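You operate a simulated robot arm through the tools that you are given. There is no shell and no other tool.

The job below is to be done with a simulated two-armed robot. You get a single attempt, and the scene is never put back.

## Task
Spin the teal and the orange glue tube for 5 seconds.
Fine: one tube in each well, hood shut, dial at 5, press the green button once; wait till the green lamp is out; leave the other tubes.

Only the result counts: the job must be done as asked and must still hold three seconds after the hand-in. Knocking over, shifting, dropping, spilling or breaking anything else fails it.

## Robot
Two 7-joint arms with fingered hands on one trunk that stands fixed in place. Base frame: the origin is at the foot of the trunk, x ahead of it, y to its left, z up; the work surface is at about z = 760. Units: mm, degrees, N and s.
The left shoulder is at [84, 125, 1053], the right one opposite. With the tool pointing down near the work surface each hand reaches from about 520 to 900 mm from the base axis, measured 20 degrees to its own side. Payload 3.6 kg a hand.
Tool frame (each hand has its own): the origin (TCP) lies between the finger pads and is the grasp point; the fingertips stand 34 mm ahead of it; z points along the fingers, y is the line along which they close. The gripper opens to 116 mm; its body begins 40 mm behind the TCP. The gripper is a hand of 5 fingers: y runs from the thumb to the fingers, the wrist lies at [-16, -160, -164] in the tool frame.
Orientation is told as [roll, pitch, yaw] about the base's x, y, z axes, in that order, counted from this pose: with the fingers straight down and the wrist toward the robot, the tool's x, y and z point along [0, 1, 0], [1, 0, 0] and [0, 0, -1] of the base frame.

## Interface
- The arms move only by the tool step_arm. It takes "left_targets", "right_targets" or both (then of equal length, played together; a hand with none holds still); each is text: rows parted by semicolons, each of 6 numbers parted by spaces: the turn, a rotation vector about the tool's x, y, z in degrees, then the shift along the tool's x, y, z in cm. In form: rx ry rz x y z; .... A call has 1 to 20 rows; each row is the pose to reach, as a shift and turn from the pose commanded when the call began, along the tool's axes at that moment. A row lasts 0.2 s, in which the tool goes at most 50 mm and 8.6 degrees; a call with a longer step from one row to the next is refused whole. A pose out of reach is approached as far as the arm can. The call stops where the force on the tool passes 90 N (or 10 N more than at its start, if that is more) or the arm is blocked; 0.2 s more then pass. In this call time passes only in rows, and 0.2 s behind the last. It gives the time, the measured TCP pose, the force on the tool (base axes), the opening and the grip force at its end, in the units of the frame above (readings bear some noise), with the torque about the TCP (base axes, N m) and any sound that the robot's microphone picked up.
- Cameras (640 x 400 px; columns grow to the right, rows downward): "scene" is now at [176.9, 46, 1246.4]; the picture's right is [0.47, -0.88, 0.00], its down [-0.34, -0.18, -0.92] and it looks along [0.81, 0.44, -0.39] (base axes); focal length 269 px, centre (320, 200). "left" rides on the left gripper at [-69, -134, -110] in its tool frame; the picture's right is [-0.77, -0.19, 0.61], its down [0.59, -0.58, 0.57] and it looks along [0.25, 0.80, 0.55] (tool axes); focal length 256 px, centre (320, 200). "right" rides on the right gripper at [69, -134, -110] in its tool frame; the picture's right is [-0.77, 0.19, -0.61], its down [-0.59, -0.58, 0.57] and it looks along [-0.25, 0.80, 0.55] (tool axes); focal length 256 px, centre (320, 200). There is no depth. A picture from a camera that has moved, and an enlarged one, comes with that camera's place and axes in the base frame and with its lens.
- get_image(camera): a new picture of that camera. No time passes.
- lift_body(by): moves the trunk up (or, below 0, down) by that many mm; the arms and the scene camera ride with it, the base frame stays. It gives what a move gives, with no picture.
- set_fingers(index, middle, ring, little, thumb_bend, thumb_turn, hand): sets how far each is bent, from 0 (flat) to 1 (curled in); at 0.3 the hand is open as for a grip, at 0.7 the pads meet at the TCP. One left out holds its place. A second passes; each finger stops where it meets its share of the squeeze, and holds until it gets a number again. It is the only way to open and close the hand. It gives what a move gives, with no picture; readings hold the bend of each and the force on index, middle, ring, little, thumb and palm. thumb_turn goes from beside the hand (0) to across from the fingers (1), as for a grip.
- head_to(pan, tilt): turns the head with the scene camera to pan (to the left, within 86 degrees either way) and tilt (down, from -29 to 69), counted from straight ahead of the robot (the tilt from the chest, where the trunk bows). It gives what a move gives.
- enlarge(camera, box): a new picture of the part [left, top, right, bottom] of that camera's present view, enlarged. No time passes.
- hand_in(): hands the job in; it is judged then, once.

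Places have to be worked out from the pictures, the camera data and where the tool is seen. Open the grippers and draw the arms clear of the work before you hand the job in, unless the task says otherwise.

The tools are called after "Emit:" by a JSON object that holds its "method" and its "body". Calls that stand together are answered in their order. step_arm: Moves the arms, as the interface text tells. Its arguments: {"type":"object","properties":{"left_targets":{"type":"string"},"right_targets":{"type":"string"}},"required":[]} The other tools are called the same way: lift_body (by) moves the trunk up or down; set_fingers (index, middle, ring, little, thumb_bend, thumb_turn, hand) moves the fingers one by one; head_to (pan, tilt) turns the head that bears the scene camera; get_image (camera) takes a picture; enlarge (camera, box) takes an enlarged picture of a part of a camera's view; hand_in () hands the job in.

At the start:

```text
time: 0.0
left_tcp_pos: [383.6, 460.8, 1154.1]
left_tcp_rot: [0.0, 0.0, 0.0]
left_ft_force: [1.5, -0.1, 0.1]
left_moment: [0.01, -0.01, 0.0]
left_gripper_width: 115.5
left_grip_force: 0.1
left_shape: jaw
left_bend: [0.3, 0.3, 0.3, 0.3, 0.3, 0.97]
left_finger forces: [0.0, 0.0, 0.0, 0.1, 0.0, 0.0]
right_tcp_pos: [525.9, 56.5, 1159.9]
right_tcp_rot: [0.0, 0.0, -0.1]
right_ft_force: [0.3, 0.7, -0.7]
right_moment: [0.03, -0.03, 0.02]
right_gripper_width: 115.9
right_grip_force: 0.0
right_shape: jaw
right_bend: [0.3, 0.3, 0.3, 0.3, 0.3, 0.97]
right_finger forces: [0.1, 0.0, 0.0, 0.0, 0.0, 0.0]
trunk travel left (down, up): [-250.0, 512.0]
head pan, tilt (commanded): [28.2, 22.8]
```

scene: 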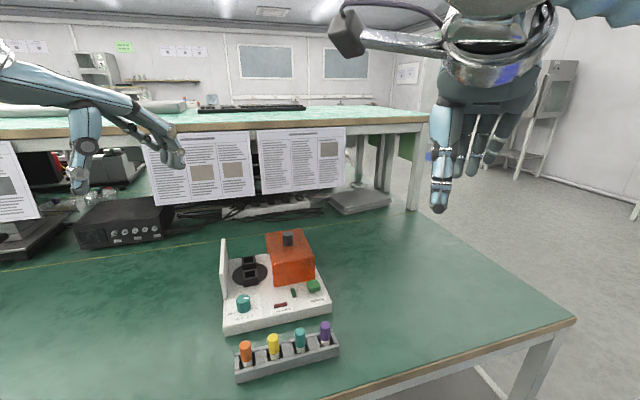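
right: 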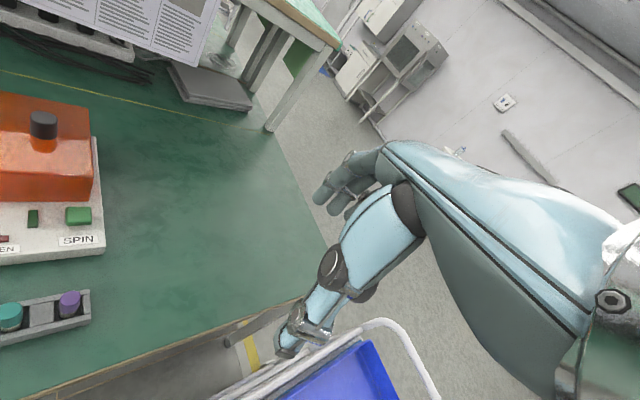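
left: 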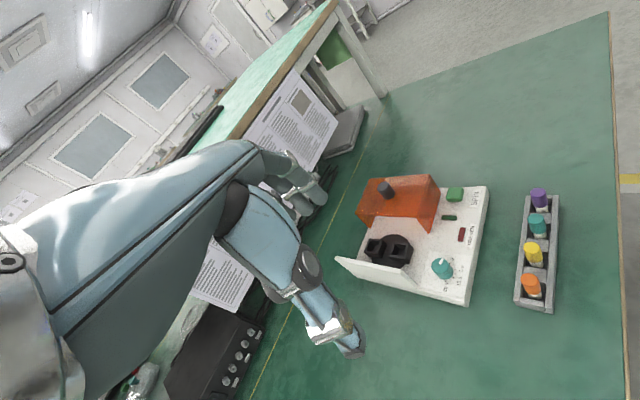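

I'll begin by looking closely at the centrifuge device and the rack of tubes.

Emit:
{"method": "enlarge", "body": {"camera": "scene", "box": [200, 220, 360, 390]}}

Emit:
{"method": "enlarge", "body": {"camera": "left", "box": [320, 160, 580, 322]}}

```text
2.35 times, centred on (280, 305) of scene
camera zoom: at [176.9, 46.0, 1246.4], right [0.47, -0.88, 0.0], down [-0.34, -0.18, -0.92], along [0.81, 0.44, -0.39], focal length 632 px, centre (414, -47)
```

zoom: 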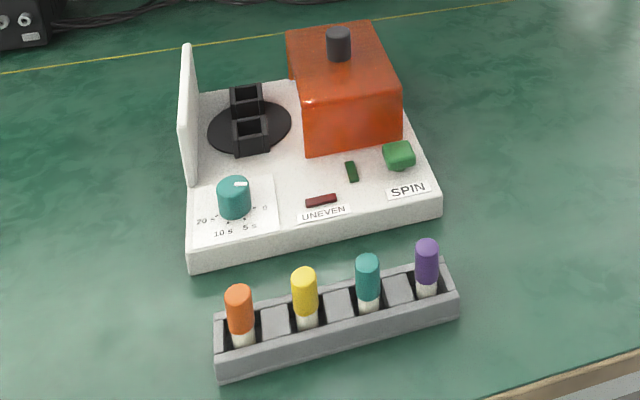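

```text
2.46 times, centred on (450, 241) of left
camera zoom: at [247.9, 392.9, 1263.7], right [-0.19, -0.77, -0.61], down [-0.58, 0.59, -0.57], along [0.8, 0.25, -0.55], focal length 630 px, centre (0, 99)
```

zoom: 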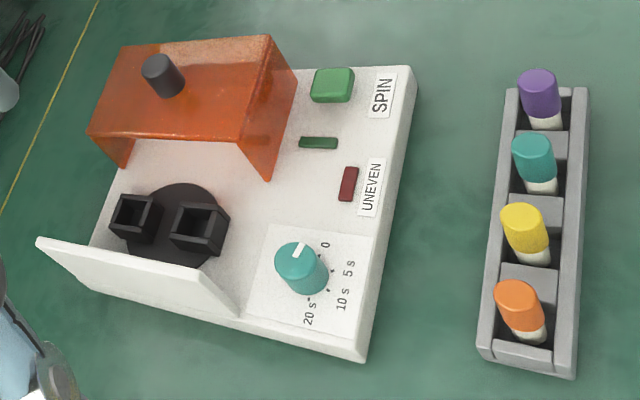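

The device has a sliding/removable orange hood with a knob, two black wells on a rotor, a dial at 0 and a green button. I turn the head to look straight at the device for precise measuring.

Emit:
{"method": "head_to", "body": {"pan": 35, "tilt": 50}}

Emit:
{"method": "get_image", "body": {"camera": "scene"}}

```text
time: 0.9
left_tcp_pos: [382.2, 461.1, 1152.9]
left_tcp_rot: [-0.1, 0.1, 0.0]
left_ft_force: [0.7, 0.7, -0.2]
left_moment: [-0.02, 0.0, -0.02]
left_gripper_width: 115.9
left_grip_force: 0.1
left_shape: jaw
left_bend: [0.3, 0.3, 0.3, 0.3, 0.3, 0.97]
left_finger forces: [0.0, 0.1, 0.1, 0.0, 0.1, 0.1]
right_tcp_pos: [526.2, 56.3, 1159.9]
right_tcp_rot: [0.0, 0.0, 0.1]
right_ft_force: [0.5, -1.1, -0.1]
right_moment: [-0.01, -0.02, -0.01]
right_gripper_width: 115.8
right_grip_force: 0.0
right_shape: jaw
right_bend: [0.3, 0.3, 0.3, 0.3, 0.3, 0.97]
right_finger forces: [0.1, 0.1, 0.1, 0.0, 0.0, 0.0]
trunk travel left (down, up): [-250.0, 512.0]
head pan, tilt (commanded): [35.0, 50.0]
```

```text
taken
camera scene: at [158.4, 46.3, 1205.5], right [0.57, -0.82, 0.0], down [-0.63, -0.44, -0.64], along [0.53, 0.37, -0.77], focal length 269 px, centre (320, 200)
```

scene: 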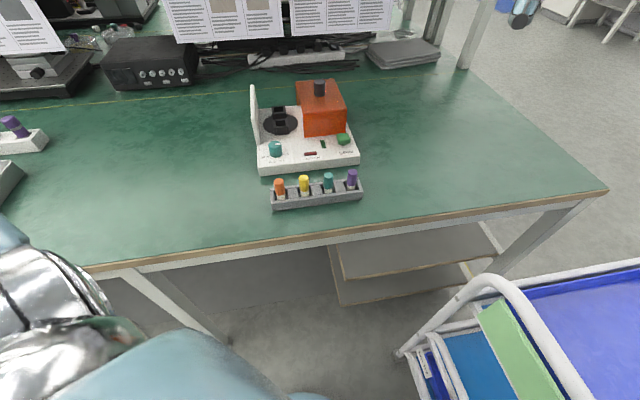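

There's something with a purple object at the left edge of the table; I'll look there too, then enlarge the device.

Emit:
{"method": "enlarge", "body": {"camera": "scene", "box": [240, 70, 380, 215]}}

Emit:
{"method": "enlarge", "body": {"camera": "scene", "box": [0, 20, 200, 220]}}

Emit:
{"method": "get_image", "body": {"camera": "left"}}

```text
2.76 times, centred on (310, 142) of scene
camera zoom: at [158.4, 46.3, 1205.5], right [0.57, -0.82, 0.0], down [-0.63, -0.44, -0.64], along [0.53, 0.37, -0.77], focal length 741 px, centre (348, 359)
```

zoom: 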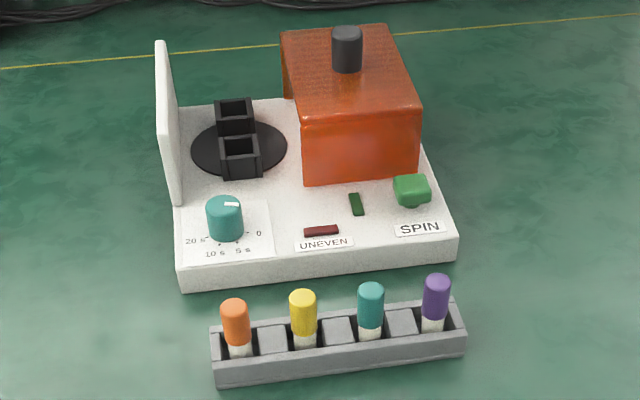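

```text
2.00 times, centred on (100, 120) of scene
camera zoom: at [158.4, 46.3, 1205.5], right [0.57, -0.82, 0.0], down [-0.63, -0.44, -0.64], along [0.53, 0.37, -0.77], focal length 538 px, centre (760, 360)
```

zoom: 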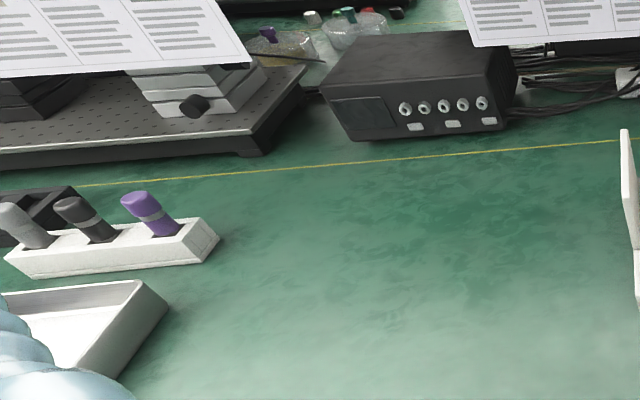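

```text
taken
camera left: at [247.9, 392.9, 1263.6], right [-0.19, -0.77, -0.61], down [-0.58, 0.59, -0.57], along [0.8, 0.25, -0.55], focal length 256 px, centre (320, 200)
```

left: 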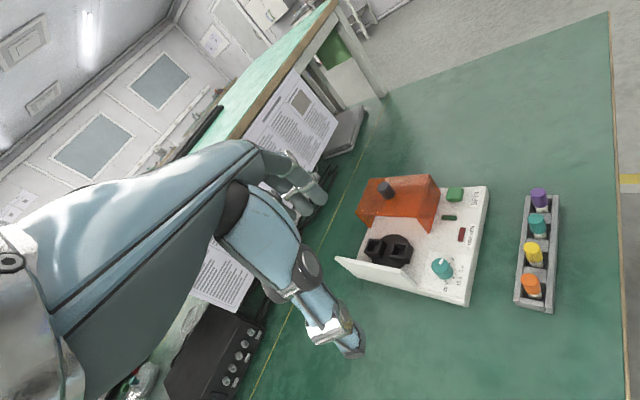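

Now I lift the trunk by 200 mm to get a second viewpoint for exact triangulation (and more room for the arms to fold near the rack).

Emit:
{"method": "lift_body", "body": {"by": 200}}

Emit:
{"method": "enlarge", "body": {"camera": "scene", "box": [240, 70, 400, 250]}}

Emit:
{"method": "get_image", "body": {"camera": "scene"}}

```text
time: 3.1
left_tcp_pos: [382.1, 461.3, 1352.9]
left_tcp_rot: [0.0, 0.1, 0.0]
left_ft_force: [0.1, -0.3, 0.0]
left_moment: [0.01, -0.01, 0.01]
left_gripper_width: 116.2
left_grip_force: 0.0
left_shape: jaw
left_bend: [0.3, 0.3, 0.3, 0.3, 0.3, 0.97]
left_finger forces: [0.0, 0.0, 0.1, 0.0, 0.1, 0.0]
right_tcp_pos: [526.6, 56.9, 1359.3]
right_tcp_rot: [0.1, 0.1, 0.0]
right_ft_force: [0.2, -0.2, 0.0]
right_moment: [0.02, -0.01, 0.0]
right_gripper_width: 115.9
right_grip_force: 0.1
right_shape: jaw
right_bend: [0.3, 0.3, 0.3, 0.3, 0.3, 0.97]
right_finger forces: [0.0, 0.1, 0.1, 0.1, 0.0, 0.0]
trunk travel left (down, up): [-450.0, 312.0]
head pan, tilt (commanded): [35.0, 50.0]
```

```text
2.22 times, centred on (320, 160) of scene
camera zoom: at [93.2, 46.4, 1408.9], right [0.57, -0.82, 0.0], down [-0.63, -0.44, -0.64], along [0.53, 0.37, -0.77], focal length 597 px, centre (320, 289)
```

zoom: 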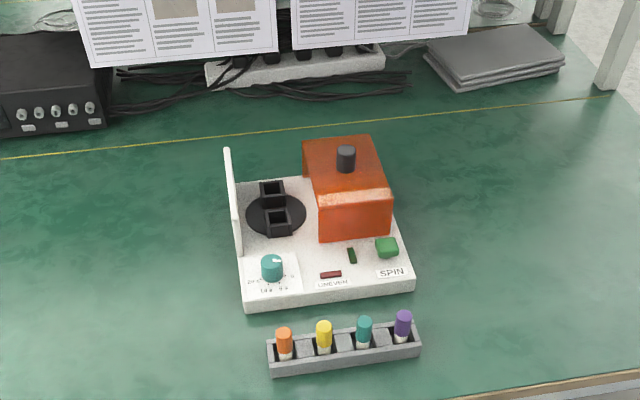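

```text
taken
camera scene: at [93.2, 46.4, 1408.9], right [0.57, -0.82, 0.0], down [-0.63, -0.44, -0.64], along [0.53, 0.37, -0.77], focal length 269 px, centre (320, 200)
```

scene: 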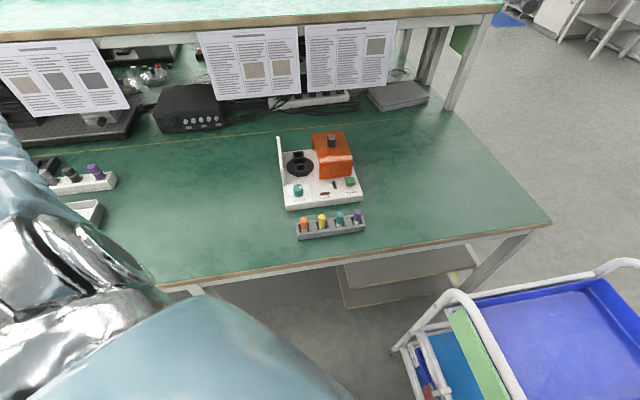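

The device wells come out near (588,469,805) and (636,517,804). Now I look at the left hand to learn how its fingers sit.

Emit:
{"method": "head_to", "body": {"pan": 55, "tilt": 8}}

Emit:
{"method": "get_image", "body": {"camera": "scene"}}

Emit:
{"method": "enlarge", "body": {"camera": "scene", "box": [200, 100, 440, 250]}}

Emit:
{"method": "enlarge", "body": {"camera": "left", "box": [180, 120, 420, 380]}}

```text
time: 4.2
left_tcp_pos: [382.5, 460.9, 1352.8]
left_tcp_rot: [-0.1, 0.0, 0.0]
left_ft_force: [0.5, 0.5, 0.0]
left_moment: [0.03, 0.02, 0.0]
left_gripper_width: 115.7
left_grip_force: 0.0
left_shape: jaw
left_bend: [0.3, 0.3, 0.3, 0.3, 0.3, 0.97]
left_finger forces: [0.1, 0.0, 0.0, 0.0, 0.0, 0.0]
right_tcp_pos: [524.8, 57.1, 1360.5]
right_tcp_rot: [0.0, 0.2, 0.0]
right_ft_force: [-0.2, 0.3, -0.5]
right_moment: [-0.01, 0.0, 0.01]
right_gripper_width: 115.5
right_grip_force: 0.1
right_shape: jaw
right_bend: [0.3, 0.3, 0.3, 0.3, 0.3, 0.97]
right_finger forces: [0.0, 0.1, 0.0, 0.0, 0.0, 0.1]
trunk travel left (down, up): [-450.0, 312.0]
head pan, tilt (commanded): [55.0, 8.0]
```

```text
taken
camera scene: at [83.0, 78.1, 1474.0], right [0.82, -0.57, 0.0], down [-0.08, -0.12, -0.99], along [0.57, 0.81, -0.14], focal length 269 px, centre (320, 200)
```

scene: 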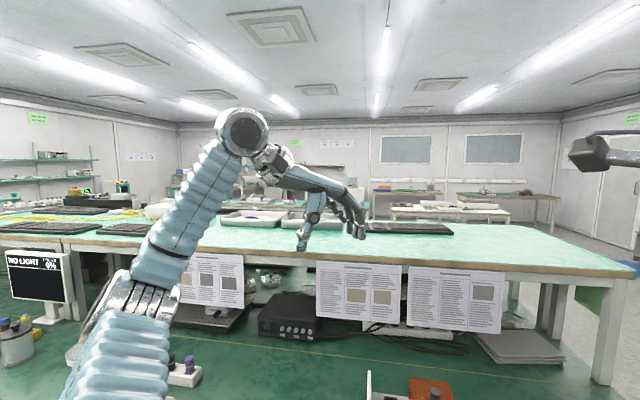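

```text
2.67 times, centred on (320, 175) of scene
camera zoom: at [83.0, 78.1, 1474.0], right [0.82, -0.57, 0.0], down [-0.08, -0.12, -0.99], along [0.57, 0.81, -0.14], focal length 717 px, centre (320, 267)
```

zoom: 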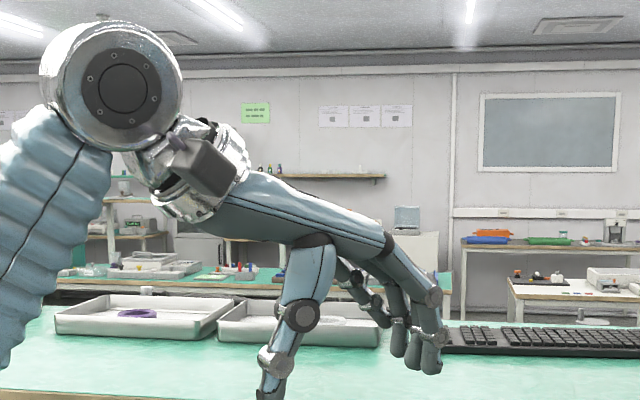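

```text
1.54 times, centred on (300, 250) of left
camera zoom: at [247.9, 392.9, 1463.7], right [-0.19, -0.77, -0.61], down [-0.58, 0.59, -0.57], along [0.79, 0.25, -0.55], focal length 394 px, centre (351, 123)
```

zoom: 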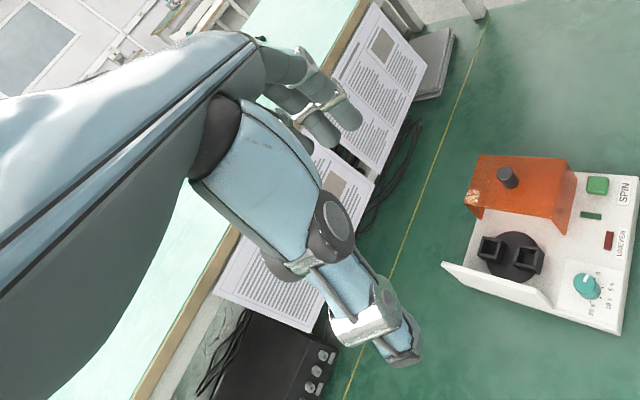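

The thumb sits on the robot's side and the four fingers on the far side, the index towards the robot's right. I turn the head back to the device and take high-magnification views for measurement.

Emit:
{"method": "head_to", "body": {"pan": 35, "tilt": 50}}

Emit:
{"method": "enlarge", "body": {"camera": "scene", "box": [270, 125, 370, 187]}}

Emit:
{"method": "enlarge", "body": {"camera": "scene", "box": [280, 180, 380, 242]}}

```text
time: 5.3
left_tcp_pos: [381.1, 461.8, 1353.8]
left_tcp_rot: [0.0, 0.0, 0.0]
left_ft_force: [-0.6, 0.2, 1.1]
left_moment: [0.0, 0.01, 0.01]
left_gripper_width: 115.8
left_grip_force: 0.0
left_shape: jaw
left_bend: [0.3, 0.3, 0.3, 0.3, 0.3, 0.97]
left_finger forces: [0.1, 0.0, 0.0, 0.0, 0.1, 0.0]
right_tcp_pos: [524.6, 56.9, 1360.9]
right_tcp_rot: [0.0, 0.1, 0.0]
right_ft_force: [0.6, 0.4, 0.4]
right_moment: [0.0, 0.01, 0.0]
right_gripper_width: 116.0
right_grip_force: 0.0
right_shape: jaw
right_bend: [0.3, 0.3, 0.3, 0.3, 0.3, 0.97]
right_finger forces: [0.0, 0.0, 0.0, 0.0, 0.0, 0.0]
trunk travel left (down, up): [-450.0, 312.0]
head pan, tilt (commanded): [35.0, 50.0]
```

```text
6.40 times, centred on (320, 156) of scene
camera zoom: at [92.9, 46.4, 1409.1], right [0.57, -0.82, 0.0], down [-0.63, -0.44, -0.64], along [0.53, 0.37, -0.77], focal length 1720 px, centre (320, 482)
```

zoom: 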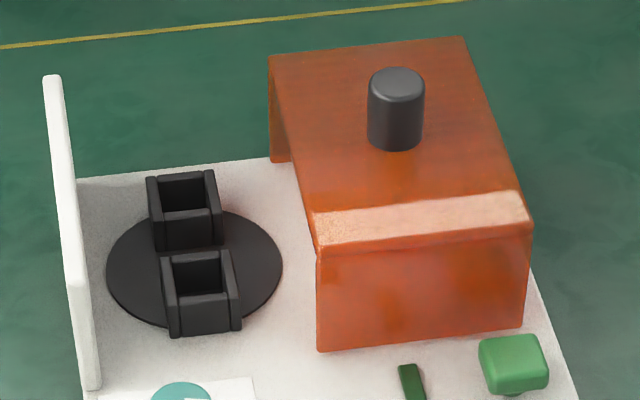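

```text
6.40 times, centred on (330, 211) of scene
camera zoom: at [92.9, 46.4, 1409.1], right [0.57, -0.82, 0.0], down [-0.63, -0.44, -0.64], along [0.53, 0.37, -0.77], focal length 1720 px, centre (256, 130)
```

zoom: 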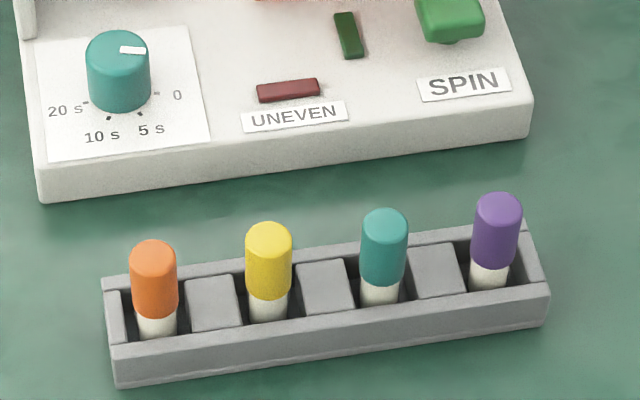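

Very clear. I lift another 200 mm for a second high-magnification view.

Emit:
{"method": "lift_body", "body": {"by": 200}}

Emit:
{"method": "get_image", "body": {"camera": "scene"}}

Emit:
{"method": "enlarge", "body": {"camera": "scene", "box": [280, 160, 380, 222]}}

Emit:
{"method": "enlarge", "body": {"camera": "scene", "box": [280, 200, 380, 262]}}

```text
time: 7.4
left_tcp_pos: [382.7, 461.3, 1554.0]
left_tcp_rot: [0.0, 0.0, 0.0]
left_ft_force: [-0.8, -0.2, -0.4]
left_moment: [0.0, -0.01, -0.01]
left_gripper_width: 115.9
left_grip_force: 0.1
left_shape: jaw
left_bend: [0.3, 0.3, 0.3, 0.3, 0.3, 0.97]
left_finger forces: [0.0, 0.0, 0.0, 0.0, 0.1, 0.1]
right_tcp_pos: [526.1, 57.2, 1560.3]
right_tcp_rot: [0.1, 0.0, 0.1]
right_ft_force: [0.1, 0.2, 0.5]
right_moment: [0.01, -0.02, 0.03]
right_gripper_width: 115.7
right_grip_force: 0.2
right_shape: jaw
right_bend: [0.3, 0.3, 0.3, 0.3, 0.3, 0.97]
right_finger forces: [0.1, 0.1, 0.1, 0.0, 0.0, 0.0]
trunk travel left (down, up): [-650.0, 112.0]
head pan, tilt (commanded): [35.0, 50.0]
```

```text
taken
camera scene: at [73.8, 46.4, 1609.8], right [0.57, -0.82, 0.0], down [-0.63, -0.44, -0.64], along [0.53, 0.37, -0.77], focal length 269 px, centre (320, 200)
```

scene: 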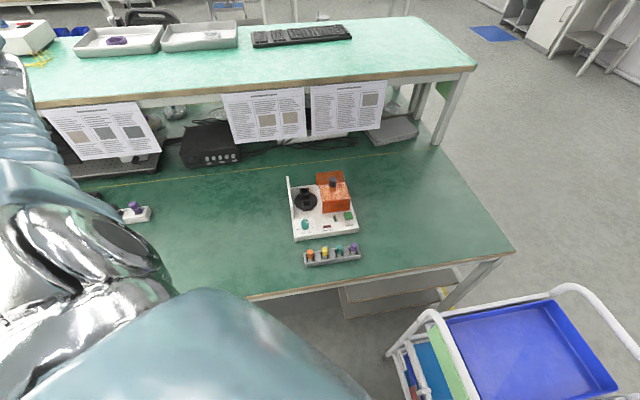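

```text
6.40 times, centred on (330, 191) of scene
camera zoom: at [73.8, 46.4, 1609.8], right [0.57, -0.82, 0.0], down [-0.63, -0.44, -0.64], along [0.53, 0.37, -0.77], focal length 1720 px, centre (256, 258)
```

zoom: 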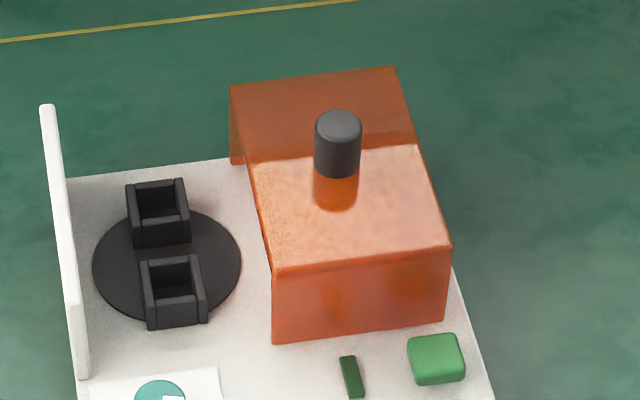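

```text
6.40 times, centred on (330, 231) of scene
camera zoom: at [73.8, 46.4, 1609.8], right [0.57, -0.82, 0.0], down [-0.63, -0.44, -0.64], along [0.53, 0.37, -0.77], focal length 1720 px, centre (256, 2)
```

zoom: 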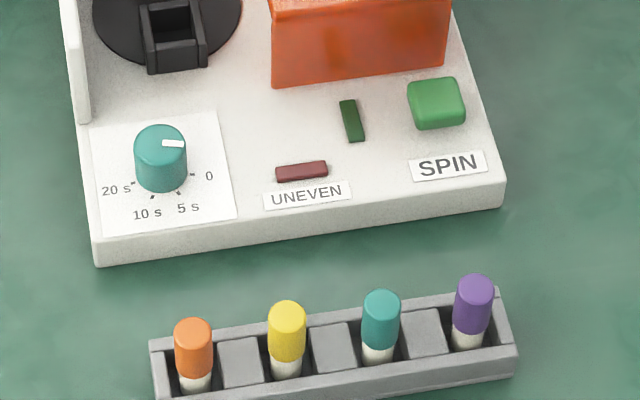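

Measured so far (mm): teal cap top ≈ (483,253,824), orange ≈ (413,322,826), wells ≈ (586,466,805) and (631,511,805), dial ≈ (504,413,813), hood knob top ≈ (676,410,889), button top ≈ (632,309,798). I lower the trunk back by 200 mm, then bring the left hand above the rack at yaw 45.

Emit:
{"method": "lift_body", "body": {"by": -200}}

Emit:
{"method": "step_arm", "body": {"left_targets": "0 0 -5 -1.5 0.6 4; 0 0 -10 -3 1.2 8; 0 0 -15 -5 1.8 12; 0 0 -20 -7 2.6 16; 0 0 -25 -9 3.4 20; 0 0 -30 -11 4.2 23; 0 0 -35 -13 5 26; 0 0 -40 -15 5.8 29; 0 0 -45 -17.4 6.6 32"}}

Emit:
{"method": "get_image", "body": {"camera": "scene"}}

Emit:
{"method": "get_image", "body": {"camera": "left"}}

```text
time: 9.6
left_tcp_pos: [382.3, 461.1, 1354.0]
left_tcp_rot: [0.1, 0.0, 0.0]
left_ft_force: [0.2, 0.7, 0.1]
left_moment: [0.01, -0.03, -0.02]
left_gripper_width: 116.0
left_grip_force: 0.0
left_shape: jaw
left_bend: [0.3, 0.3, 0.3, 0.3, 0.3, 0.97]
left_finger forces: [0.0, 0.0, 0.1, 0.1, 0.1, 0.0]
right_tcp_pos: [525.2, 57.3, 1360.9]
right_tcp_rot: [0.0, 0.0, 0.0]
right_ft_force: [-0.7, 0.4, 0.1]
right_moment: [0.0, -0.01, -0.01]
right_gripper_width: 115.9
right_grip_force: 0.0
right_shape: jaw
right_bend: [0.3, 0.3, 0.3, 0.3, 0.3, 0.97]
right_finger forces: [0.0, 0.0, 0.1, 0.0, 0.0, 0.0]
trunk travel left (down, up): [-450.0, 312.0]
head pan, tilt (commanded): [35.0, 50.0]
```

```text
time: 11.6
left_tcp_pos: [449.8, 288.2, 1036.3]
left_tcp_rot: [0.1, -0.1, 44.9]
left_ft_force: [0.2, 0.9, -0.3]
left_moment: [0.04, -0.01, -0.01]
left_gripper_width: 115.8
left_grip_force: 0.2
left_shape: jaw
left_bend: [0.3, 0.3, 0.3, 0.3, 0.3, 0.97]
left_finger forces: [0.0, 0.0, 0.0, 0.0, 0.1, 0.0]
right_tcp_pos: [527.3, 54.9, 1359.6]
right_tcp_rot: [0.1, 0.2, 0.0]
right_ft_force: [-0.6, -0.3, 0.1]
right_moment: [0.04, -0.02, 0.0]
right_gripper_width: 116.1
right_grip_force: 0.1
right_shape: jaw
right_bend: [0.3, 0.3, 0.3, 0.3, 0.3, 0.97]
right_finger forces: [0.0, 0.0, 0.0, 0.1, 0.0, 0.0]
trunk travel left (down, up): [-450.0, 312.0]
head pan, tilt (commanded): [35.0, 50.0]
```

```text
taken
camera scene: at [94.1, 44.9, 1409.0], right [0.57, -0.82, 0.0], down [-0.63, -0.44, -0.64], along [0.53, 0.37, -0.77], focal length 269 px, centre (320, 200)
```

scene: 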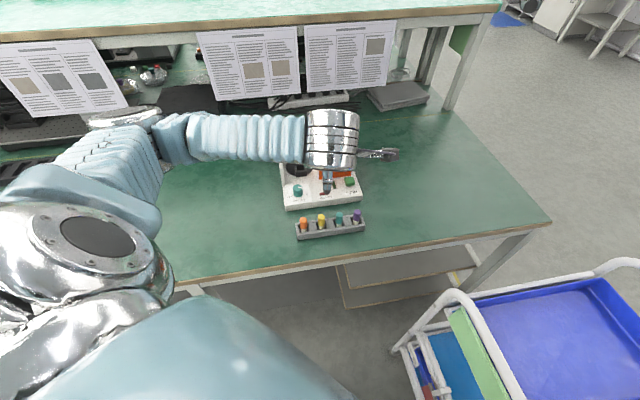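

```text
taken
camera left: at [401.6, 144.7, 1145.9], right [0.41, -0.68, -0.61], down [-0.82, 0.01, -0.57], along [0.39, 0.74, -0.55], focal length 256 px, centre (320, 200)
```

left: 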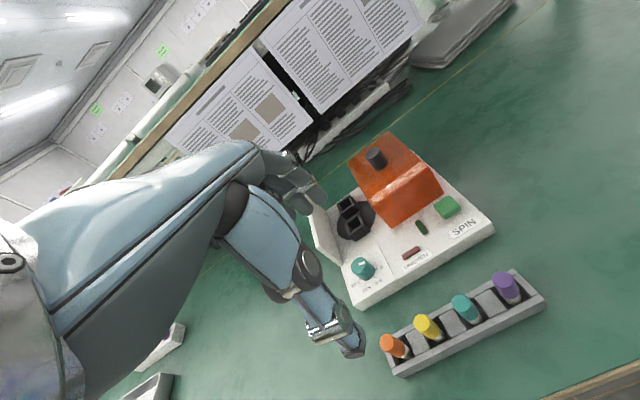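

The wrist will block the scene camera, so I'll use the left hand camera and place the right hand as a second viewer. First a close look at the left hand itself.

Emit:
{"method": "enlarge", "body": {"camera": "left", "box": [200, 120, 420, 380]}}

Emit:
{"method": "enlarge", "body": {"camera": "right", "box": [0, 0, 640, 400]}}

```text
1.54 times, centred on (310, 250) of left
camera zoom: at [401.6, 144.7, 1145.9], right [0.41, -0.68, -0.61], down [-0.82, 0.01, -0.57], along [0.39, 0.74, -0.55], focal length 394 px, centre (335, 123)
```

zoom: 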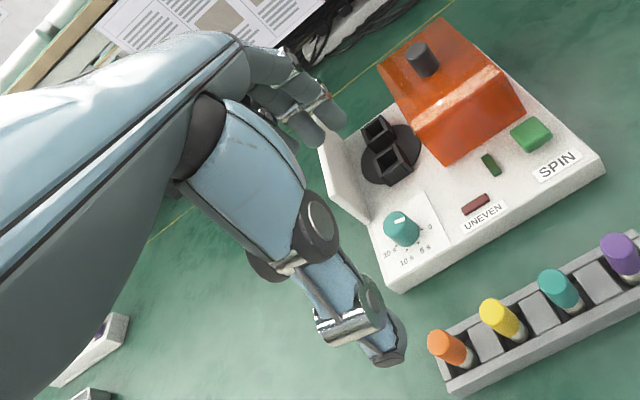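

```text
1.00 times, centred on (320, 200) of right (not enlarged: the box is as wide or as high as the picture)
camera zoom: at [392.6, 124.5, 1470.1], right [0.19, -0.77, 0.61], down [-0.58, -0.59, -0.56], along [0.79, -0.25, -0.56], focal length 256 px, centre (320, 200)
```

zoom: 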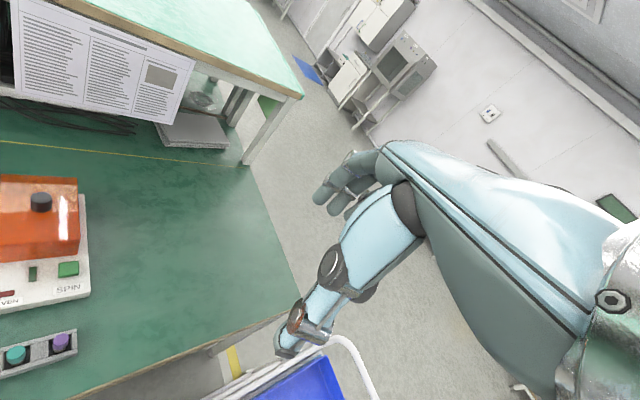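

I'll place the right hand as a viewer on the right side: TCP about (525,34,1000), yaw 100, its camera looking left over the rack and device.

Emit:
{"method": "step_arm", "body": {"right_targets": "0 0 -8 -0.2 0 3; 0 0 -16 -0.4 0 6; 0 0 -24 -0.6 0 9; 0 0 -32 -0.8 0 12; 0 0 -40 -1 0 15; 0 0 -48 -1.2 0 18; 0 0 -56 -1.4 0 21; 0 0 -64 -1.6 0 24; 0 0 -72 -1.8 0 27; 0 0 -80 -2 0 30; 0 0 -88 -2.1 0 33; 0 0 -95 -2.2 0 35; 0 0 -100 -2.2 0 36"}}

Emit:
{"method": "get_image", "body": {"camera": "right"}}

Emit:
{"method": "get_image", "body": {"camera": "scene"}}

```text
time: 14.4
left_tcp_pos: [446.5, 288.9, 1035.5]
left_tcp_rot: [0.0, 0.2, 45.0]
left_ft_force: [-0.5, 0.1, 0.4]
left_moment: [-0.03, 0.02, -0.04]
left_gripper_width: 115.7
left_grip_force: 0.1
left_shape: jaw
left_bend: [0.3, 0.3, 0.3, 0.3, 0.3, 0.97]
left_finger forces: [0.0, 0.0, 0.0, 0.0, 0.1, 0.0]
right_tcp_pos: [532.2, 81.5, 1110.2]
right_tcp_rot: [-0.2, -3.2, 62.3]
right_ft_force: [0.1, 1.0, 0.3]
right_moment: [-0.01, 0.02, -0.02]
right_gripper_width: 115.8
right_grip_force: 0.1
right_shape: jaw
right_bend: [0.3, 0.3, 0.3, 0.3, 0.3, 0.97]
right_finger forces: [0.1, 0.1, 0.1, 0.0, 0.0, 0.1]
right hand out of reach, approached as far as the arm can: row 8, 9, 10, 11, 12, 13
trunk travel left (down, up): [-450.0, 312.0]
head pan, tilt (commanded): [35.0, 50.0]
```

```text
taken
camera right: at [405.3, -10.1, 1213.1], right [0.75, -0.22, 0.62], down [0.27, -0.76, -0.59], along [0.6, 0.61, -0.51], focal length 256 px, centre (320, 200)
```

right: 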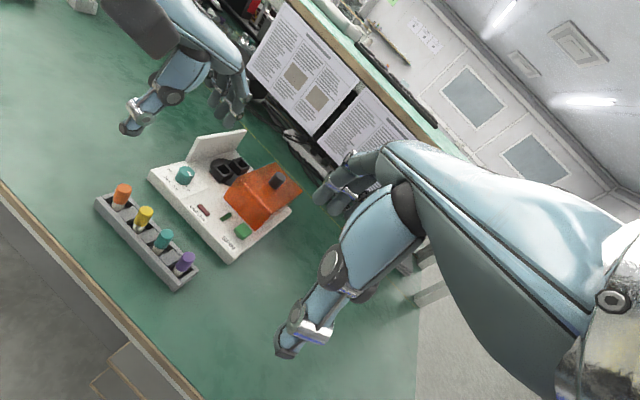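

```text
taken
camera scene: at [93.3, 47.2, 1409.0], right [0.57, -0.82, 0.0], down [-0.63, -0.44, -0.64], along [0.53, 0.37, -0.77], focal length 269 px, centre (320, 200)
```

scene: 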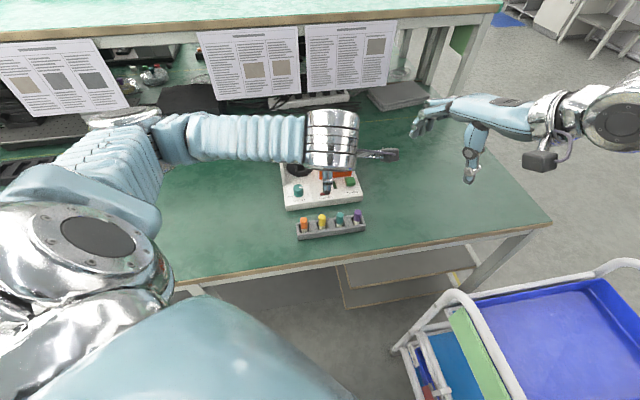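

The right hand couldn't turn all the way but its camera now gives a good side view of everything. I enlarge the left hand in that view.

Emit:
{"method": "enlarge", "body": {"camera": "right", "box": [90, 0, 290, 150]}}

Emit:
{"method": "set_fingers", "body": {"hand": "left", "index": 0.6, "middle": 0.6, "ring": 0.3, "little": 0.3, "thumb_bend": 0.6, "thumb_turn": 1}}

Emit:
{"method": "enlarge", "body": {"camera": "right", "box": [90, 0, 290, 150]}}

Emit:
{"method": "enlarge", "body": {"camera": "left", "box": [200, 120, 420, 380]}}

```text
2.67 times, centred on (190, 75) of right
camera zoom: at [405.3, -10.1, 1213.1], right [0.75, -0.22, 0.62], down [0.27, -0.76, -0.59], along [0.6, 0.61, -0.51], focal length 683 px, centre (667, 533)
```

zoom: 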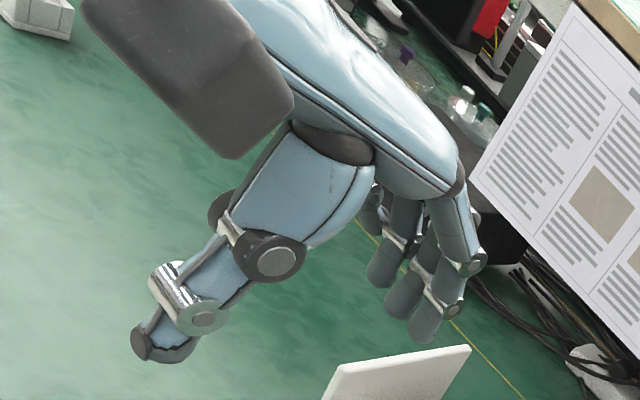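

```text
time: 15.4
left_tcp_pos: [447.7, 287.4, 1035.4]
left_tcp_rot: [0.0, 0.0, 44.9]
left_ft_force: [-0.4, 0.1, -0.5]
left_moment: [0.01, -0.03, -0.01]
left_gripper_width: 31.3
left_grip_force: 0.1
left_shape: fingers
left_bend: [0.6, 0.6, 0.3, 0.3, 0.6, 1.0]
left_finger forces: [0.1, 0.0, 0.0, 0.0, 0.0, 0.0]
right_tcp_pos: [531.5, 78.8, 1110.8]
right_tcp_rot: [-0.2, -3.2, 62.4]
right_ft_force: [-0.3, -0.9, -0.5]
right_moment: [0.02, -0.03, -0.03]
right_gripper_width: 116.0
right_grip_force: 0.0
right_shape: jaw
right_bend: [0.3, 0.3, 0.3, 0.3, 0.3, 0.97]
right_finger forces: [0.1, 0.0, 0.1, 0.0, 0.0, 0.0]
trunk travel left (down, up): [-450.0, 312.0]
head pan, tilt (commanded): [35.0, 50.0]
```

```text
2.67 times, centred on (190, 75) of right
camera zoom: at [404.9, -11.2, 1213.3], right [0.75, -0.22, 0.62], down [0.27, -0.76, -0.59], along [0.6, 0.61, -0.51], focal length 683 px, centre (667, 533)
```

zoom: 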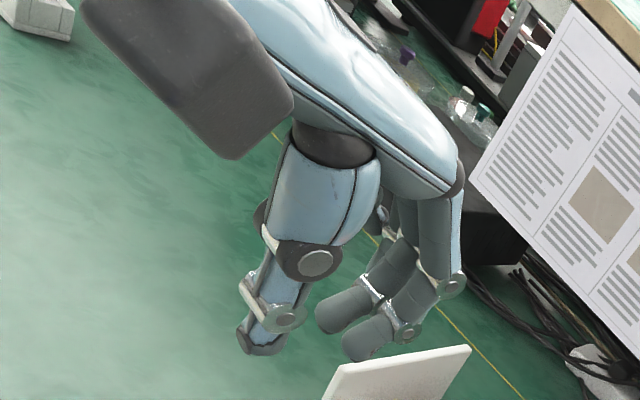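

```text
1.54 times, centred on (310, 250) of left
camera zoom: at [400.2, 145.8, 1145.8], right [0.41, -0.68, -0.61], down [-0.82, 0.01, -0.56], along [0.39, 0.74, -0.55], focal length 394 px, centre (335, 123)
```

zoom: 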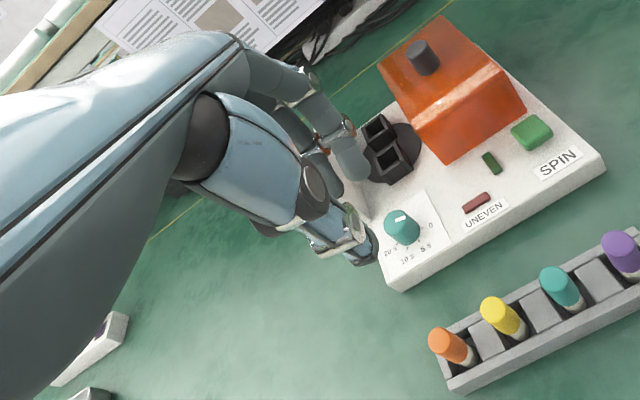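

At 0.6 bend the thumb opposes the gap between index and middle at the TCP, with distal segments vertical — a good three-point chuck. I open to 0.5 and move to hover over the teal tube at about (483,252.5,900).

Emit:
{"method": "set_fingers", "body": {"hand": "left", "index": 0.48, "middle": 0.48, "thumb_bend": 0.48}}

Emit:
{"method": "step_arm", "body": {"left_targets": "0 0 0 -1.25 0 3.4; 0 0 0 -2.5 0 6.8; 0 0 0 -3.75 0 10.2; 0 0 0 -4.98 0 13.5"}}

Emit:
{"method": "get_image", "body": {"camera": "left"}}

Emit:
{"method": "enlarge", "body": {"camera": "left", "box": [240, 160, 400, 300]}}

Emit:
{"method": "get_image", "body": {"camera": "right"}}

Emit:
{"method": "get_image", "body": {"camera": "scene"}}

```text
time: 16.4
left_tcp_pos: [447.2, 289.0, 1035.5]
left_tcp_rot: [0.1, 0.1, 45.1]
left_ft_force: [-0.5, 0.1, 0.0]
left_moment: [0.02, 0.03, 0.03]
left_gripper_width: 64.3
left_grip_force: 0.1
left_shape: fingers
left_bend: [0.48, 0.48, 0.3, 0.3, 0.48, 1.0]
left_finger forces: [0.1, 0.1, 0.1, 0.0, 0.1, 0.0]
right_tcp_pos: [532.2, 80.7, 1110.7]
right_tcp_rot: [-0.1, -3.2, 62.3]
right_ft_force: [0.3, 0.1, -0.5]
right_moment: [0.02, 0.01, -0.01]
right_gripper_width: 115.9
right_grip_force: 0.0
right_shape: jaw
right_bend: [0.3, 0.3, 0.3, 0.3, 0.3, 0.97]
right_finger forces: [0.0, 0.0, 0.0, 0.1, 0.0, 0.0]
trunk travel left (down, up): [-450.0, 312.0]
head pan, tilt (commanded): [35.0, 50.0]
```

```text
time: 17.4
left_tcp_pos: [487.7, 251.5, 898.8]
left_tcp_rot: [-0.1, 0.0, 45.0]
left_ft_force: [0.7, -0.2, 0.0]
left_moment: [0.02, 0.01, 0.0]
left_gripper_width: 65.0
left_grip_force: 0.1
left_shape: fingers
left_bend: [0.48, 0.48, 0.3, 0.3, 0.48, 1.0]
left_finger forces: [0.1, 0.1, 0.0, 0.1, 0.0, 0.0]
right_tcp_pos: [532.3, 80.7, 1111.6]
right_tcp_rot: [-0.3, -3.3, 62.2]
right_ft_force: [0.1, -0.4, 0.6]
right_moment: [0.01, 0.01, 0.02]
right_gripper_width: 116.0
right_grip_force: 0.0
right_shape: jaw
right_bend: [0.3, 0.3, 0.3, 0.3, 0.3, 0.97]
right_finger forces: [0.0, 0.1, 0.0, 0.1, 0.1, 0.0]
trunk travel left (down, up): [-450.0, 312.0]
head pan, tilt (commanded): [35.0, 50.0]
```

```text
taken
camera left: at [440.1, 108.3, 1008.7], right [0.41, -0.68, -0.61], down [-0.82, 0.01, -0.57], along [0.39, 0.74, -0.55], focal length 256 px, centre (320, 200)
```

left: 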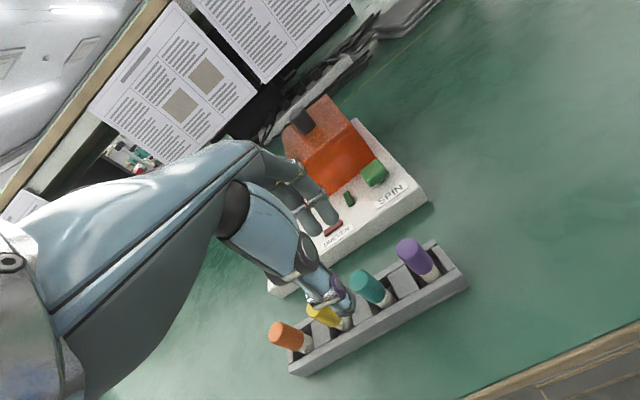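

```text
2.86 times, centred on (320, 230) of left
camera zoom: at [440.1, 108.3, 1008.7], right [0.41, -0.68, -0.61], down [-0.82, 0.01, -0.57], along [0.39, 0.74, -0.55], focal length 731 px, centre (320, 114)
```

zoom: 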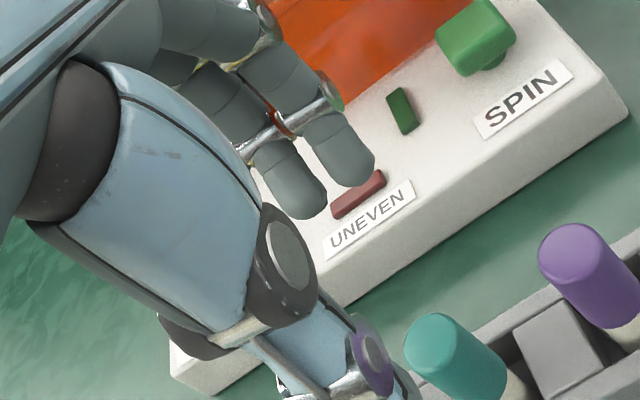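

```text
taken
camera right: at [405.1, -11.6, 1213.2], right [0.75, -0.22, 0.62], down [0.27, -0.76, -0.6], along [0.6, 0.61, -0.51], focal length 256 px, centre (320, 200)
```

right: 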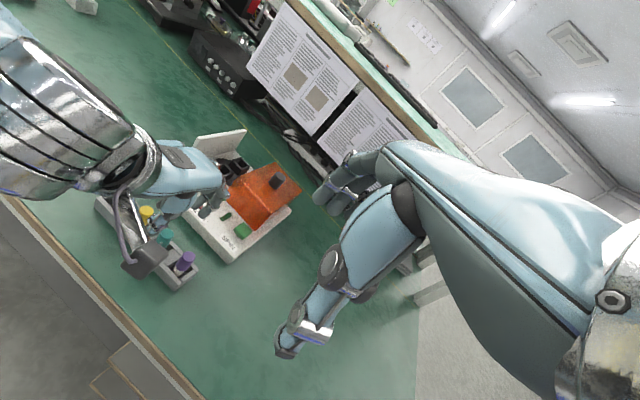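

```text
taken
camera scene: at [93.1, 45.5, 1409.0], right [0.57, -0.82, 0.0], down [-0.63, -0.44, -0.64], along [0.53, 0.37, -0.77], focal length 269 px, centre (320, 200)
```

scene: 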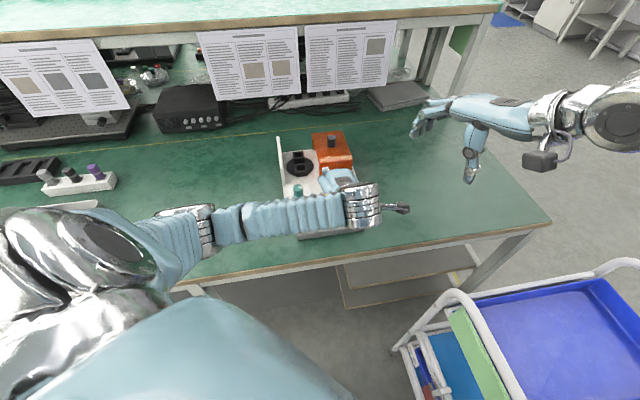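

The cap-top of the teal tube projects within ~2 mm of the point straight below the TCP. I descend to TCP z ≈ 830 with a 1 mm correction and check.

Emit:
{"method": "step_arm", "body": {"left_targets": "0 0 0 -0.1 -0.1 1.8; 0 0 0 -0.1 -0.1 3.6; 0 0 0 -0.1 -0.1 5.2; 0 0 0 -0.1 -0.1 6.8"}}

Emit:
{"method": "enlarge", "body": {"camera": "left", "box": [240, 160, 400, 300]}}

Emit:
{"method": "enlarge", "body": {"camera": "right", "box": [90, 130, 290, 290]}}

```text
time: 18.4
left_tcp_pos: [484.5, 250.9, 831.5]
left_tcp_rot: [0.0, 0.0, 45.0]
left_ft_force: [-0.2, 0.1, 0.5]
left_moment: [-0.01, -0.01, -0.01]
left_gripper_width: 65.0
left_grip_force: 0.1
left_shape: fingers
left_bend: [0.48, 0.48, 0.3, 0.3, 0.48, 1.0]
left_finger forces: [0.1, 0.0, 0.0, 0.0, 0.1, 0.1]
right_tcp_pos: [532.2, 79.9, 1110.8]
right_tcp_rot: [-0.2, -3.2, 62.3]
right_ft_force: [-0.2, 0.3, -1.6]
right_moment: [-0.01, 0.01, 0.01]
right_gripper_width: 116.1
right_grip_force: 0.0
right_shape: jaw
right_bend: [0.3, 0.3, 0.3, 0.3, 0.3, 0.97]
right_finger forces: [0.1, 0.1, 0.0, 0.0, 0.1, 0.1]
trunk travel left (down, up): [-450.0, 312.0]
head pan, tilt (commanded): [35.0, 50.0]
```

```text
2.86 times, centred on (320, 230) of left
camera zoom: at [437.4, 107.6, 941.3], right [0.41, -0.68, -0.61], down [-0.82, 0.01, -0.57], along [0.39, 0.74, -0.55], focal length 731 px, centre (320, 114)
```

zoom: 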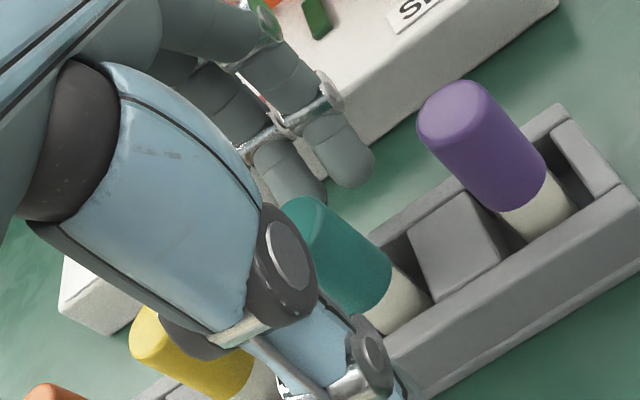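

```text
2.50 times, centred on (190, 210) of right
camera zoom: at [404.9, -11.3, 1213.3], right [0.75, -0.22, 0.62], down [0.27, -0.76, -0.59], along [0.6, 0.62, -0.51], focal length 640 px, centre (645, 175)
```

zoom: 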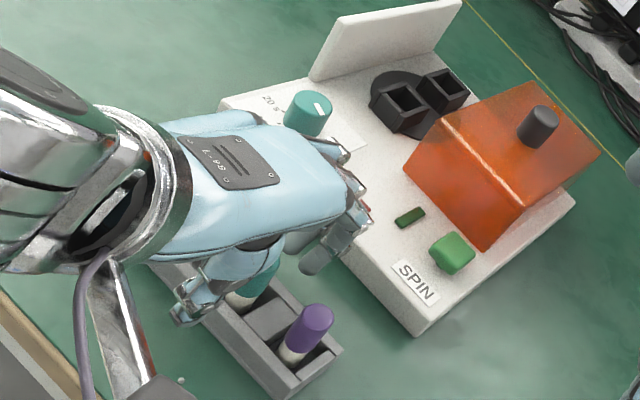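

Teal cap sits between thumb and fingers, within about 1 mm of the TCP axis. I close index, middle and thumb onto it.

Emit:
{"method": "set_fingers", "body": {"hand": "left", "index": 0.6, "middle": 0.6, "thumb_bend": 0.6}}

Emit:
{"method": "enlarge", "body": {"camera": "left", "box": [240, 160, 400, 300]}}

```text
time: 19.4
left_tcp_pos: [483.6, 250.2, 830.9]
left_tcp_rot: [0.0, 0.0, 45.1]
left_ft_force: [1.0, 0.5, -0.4]
left_moment: [-0.02, 0.0, 0.04]
left_gripper_width: 31.0
left_grip_force: 0.0
left_shape: fingers
left_bend: [0.6, 0.6, 0.3, 0.3, 0.6, 1.0]
left_finger forces: [0.1, 0.0, 0.0, 0.0, 0.0, 0.1]
right_tcp_pos: [531.2, 79.7, 1112.3]
right_tcp_rot: [-0.2, -3.2, 62.3]
right_ft_force: [0.0, 0.4, -0.4]
right_moment: [0.04, 0.04, -0.02]
right_gripper_width: 115.7
right_grip_force: 0.0
right_shape: jaw
right_bend: [0.3, 0.3, 0.3, 0.3, 0.3, 0.97]
right_finger forces: [0.1, 0.1, 0.0, 0.0, 0.0, 0.0]
trunk travel left (down, up): [-450.0, 312.0]
head pan, tilt (commanded): [35.0, 50.0]
```

```text
2.86 times, centred on (320, 230) of left
camera zoom: at [437.4, 107.5, 941.4], right [0.41, -0.68, -0.61], down [-0.82, 0.01, -0.57], along [0.39, 0.74, -0.55], focal length 731 px, centre (320, 114)
```

zoom: 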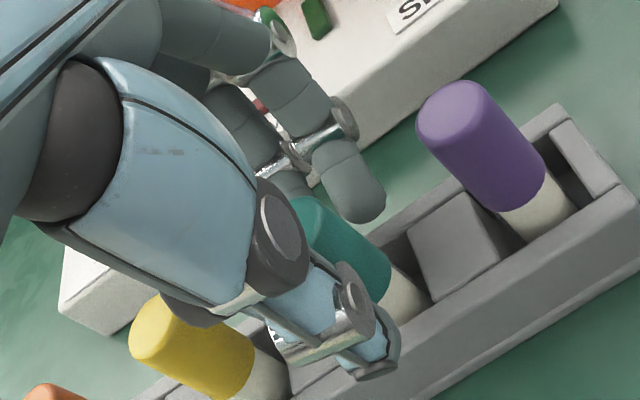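

No contact yet at 31 mm; I continue to close.

Emit:
{"method": "set_fingers", "body": {"hand": "left", "index": 0.66, "middle": 0.66, "thumb_bend": 0.66}}

Emit:
{"method": "enlarge", "body": {"camera": "left", "box": [240, 160, 400, 300]}}

```text
time: 20.4
left_tcp_pos: [484.1, 250.9, 831.5]
left_tcp_rot: [-0.1, 0.0, 45.0]
left_ft_force: [0.3, -1.3, -0.5]
left_moment: [-0.02, -0.01, -0.01]
left_gripper_width: 17.1
left_grip_force: 2.2
left_shape: fingers
left_bend: [0.65, 0.65, 0.3, 0.3, 0.65, 1.0]
left_finger forces: [1.0, 1.4, 0.0, 0.0, 2.3, 0.0]
right_tcp_pos: [532.1, 80.1, 1110.8]
right_tcp_rot: [-0.2, -3.1, 62.3]
right_ft_force: [0.2, -0.2, -0.4]
right_moment: [0.01, 0.0, 0.02]
right_gripper_width: 115.7
right_grip_force: 0.2
right_shape: jaw
right_bend: [0.3, 0.3, 0.3, 0.3, 0.3, 0.97]
right_finger forces: [0.0, 0.0, 0.0, 0.1, 0.0, 0.0]
trunk travel left (down, up): [-450.0, 312.0]
head pan, tilt (commanded): [35.0, 50.0]
```

```text
2.86 times, centred on (320, 230) of left
camera zoom: at [437.4, 107.5, 941.4], right [0.41, -0.68, -0.61], down [-0.83, 0.01, -0.56], along [0.39, 0.74, -0.55], focal length 731 px, centre (320, 114)
```

zoom: 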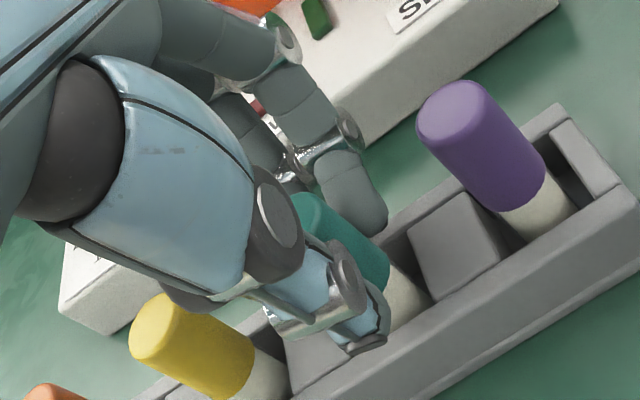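

Contact on index, middle and thumb (1–2 N). I squeeze further for a firm grip.

Emit:
{"method": "set_fingers", "body": {"hand": "left", "index": 0.75, "middle": 0.75, "thumb_bend": 0.75}}

Emit:
{"method": "enlarge", "body": {"camera": "left", "box": [240, 160, 400, 300]}}

```text
time: 21.4
left_tcp_pos: [483.2, 249.8, 830.4]
left_tcp_rot: [0.0, 0.0, 45.0]
left_ft_force: [0.2, 0.4, 0.6]
left_moment: [0.0, 0.01, 0.01]
left_gripper_width: 13.6
left_grip_force: 21.0
left_shape: fingers
left_bend: [0.68, 0.66, 0.3, 0.3, 0.66, 1.0]
left_finger forces: [10.1, 10.2, 0.1, 0.0, 20.4, 0.0]
right_tcp_pos: [531.3, 79.8, 1111.0]
right_tcp_rot: [-0.2, -3.2, 62.3]
right_ft_force: [0.1, 0.3, -1.2]
right_moment: [0.01, -0.01, 0.0]
right_gripper_width: 115.7
right_grip_force: 0.1
right_shape: jaw
right_bend: [0.3, 0.3, 0.3, 0.3, 0.3, 0.97]
right_finger forces: [0.0, 0.0, 0.1, 0.0, 0.1, 0.0]
trunk travel left (down, up): [-450.0, 312.0]
head pan, tilt (commanded): [35.0, 50.0]
```

```text
2.86 times, centred on (320, 230) of left
camera zoom: at [437.4, 107.5, 941.4], right [0.41, -0.68, -0.61], down [-0.83, 0.01, -0.56], along [0.39, 0.74, -0.55], focal length 731 px, centre (320, 114)
```

zoom: 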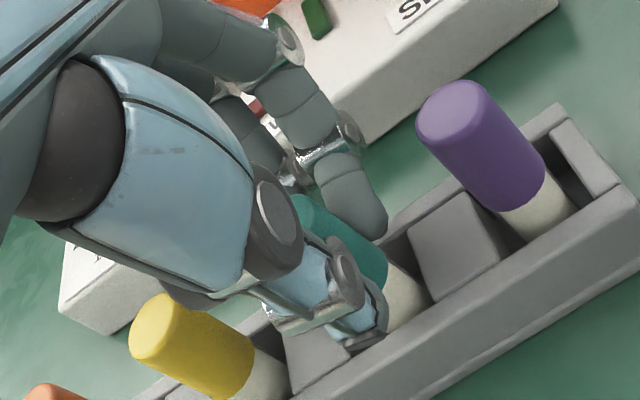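

Firm, balanced grip (10+10 vs 20 N). I lift straight up 100 mm, slowly at first.

Emit:
{"method": "step_arm", "body": {"left_targets": "0 0 0 0 0 -0.5; 0 0 0 0 0 -1.2; 0 0 0 0 0 -2.2; 0 0 0 0 0 -3.5; 0 0 0 0 0 -5; 0 0 0 0 0 -6.5; 0 0 0 0 0 -8; 0 0 0 0 0 -9.5; 0 0 0 0 0 -11"}}

Emit:
{"method": "get_image", "body": {"camera": "left"}}

Emit:
{"method": "enlarge", "body": {"camera": "right", "box": [90, 100, 290, 290]}}

```text
time: 23.4
left_tcp_pos: [481.9, 249.4, 942.0]
left_tcp_rot: [0.0, 0.2, 44.9]
left_ft_force: [0.0, -0.4, 0.0]
left_moment: [0.0, 0.01, 0.01]
left_gripper_width: 13.4
left_grip_force: 20.7
left_shape: fingers
left_bend: [0.68, 0.66, 0.3, 0.3, 0.66, 1.0]
left_finger forces: [10.7, 10.6, 0.0, 0.0, 20.2, 0.0]
right_tcp_pos: [532.0, 79.7, 1110.5]
right_tcp_rot: [-0.1, -3.2, 62.3]
right_ft_force: [0.1, 0.3, -0.9]
right_moment: [0.0, -0.02, -0.03]
right_gripper_width: 115.9
right_grip_force: 0.0
right_shape: jaw
right_bend: [0.3, 0.3, 0.3, 0.3, 0.3, 0.97]
right_finger forces: [0.0, 0.1, 0.0, 0.0, 0.1, 0.0]
trunk travel left (down, up): [-450.0, 312.0]
head pan, tilt (commanded): [35.0, 50.0]
```

```text
taken
camera left: at [436.2, 106.1, 1051.2], right [0.41, -0.68, -0.61], down [-0.83, 0.01, -0.56], along [0.39, 0.74, -0.55], focal length 256 px, centre (320, 200)
```

left: 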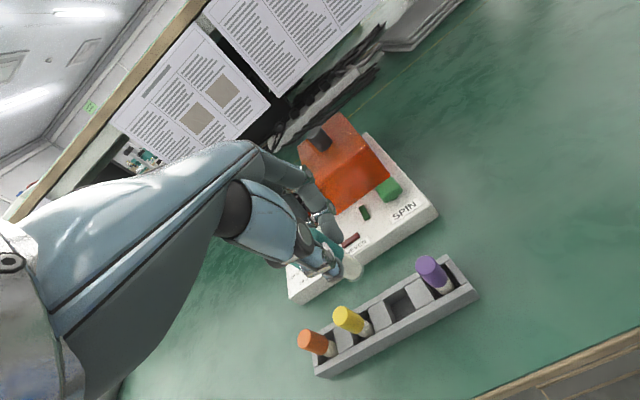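

```text
2.11 times, centred on (190, 195) of right
camera zoom: at [404.9, -11.6, 1213.3], right [0.75, -0.22, 0.62], down [0.27, -0.76, -0.6], along [0.6, 0.61, -0.51], focal length 539 px, centre (594, 210)
```

zoom: 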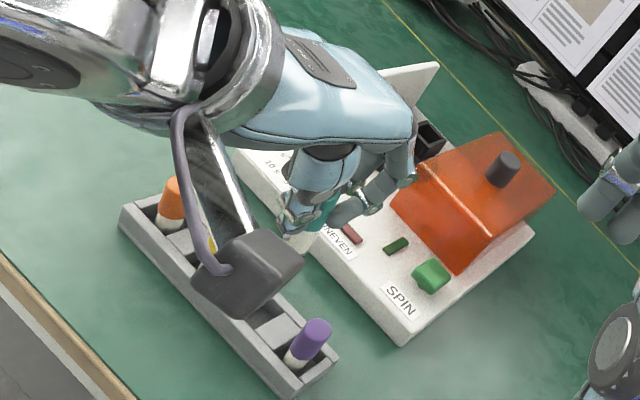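

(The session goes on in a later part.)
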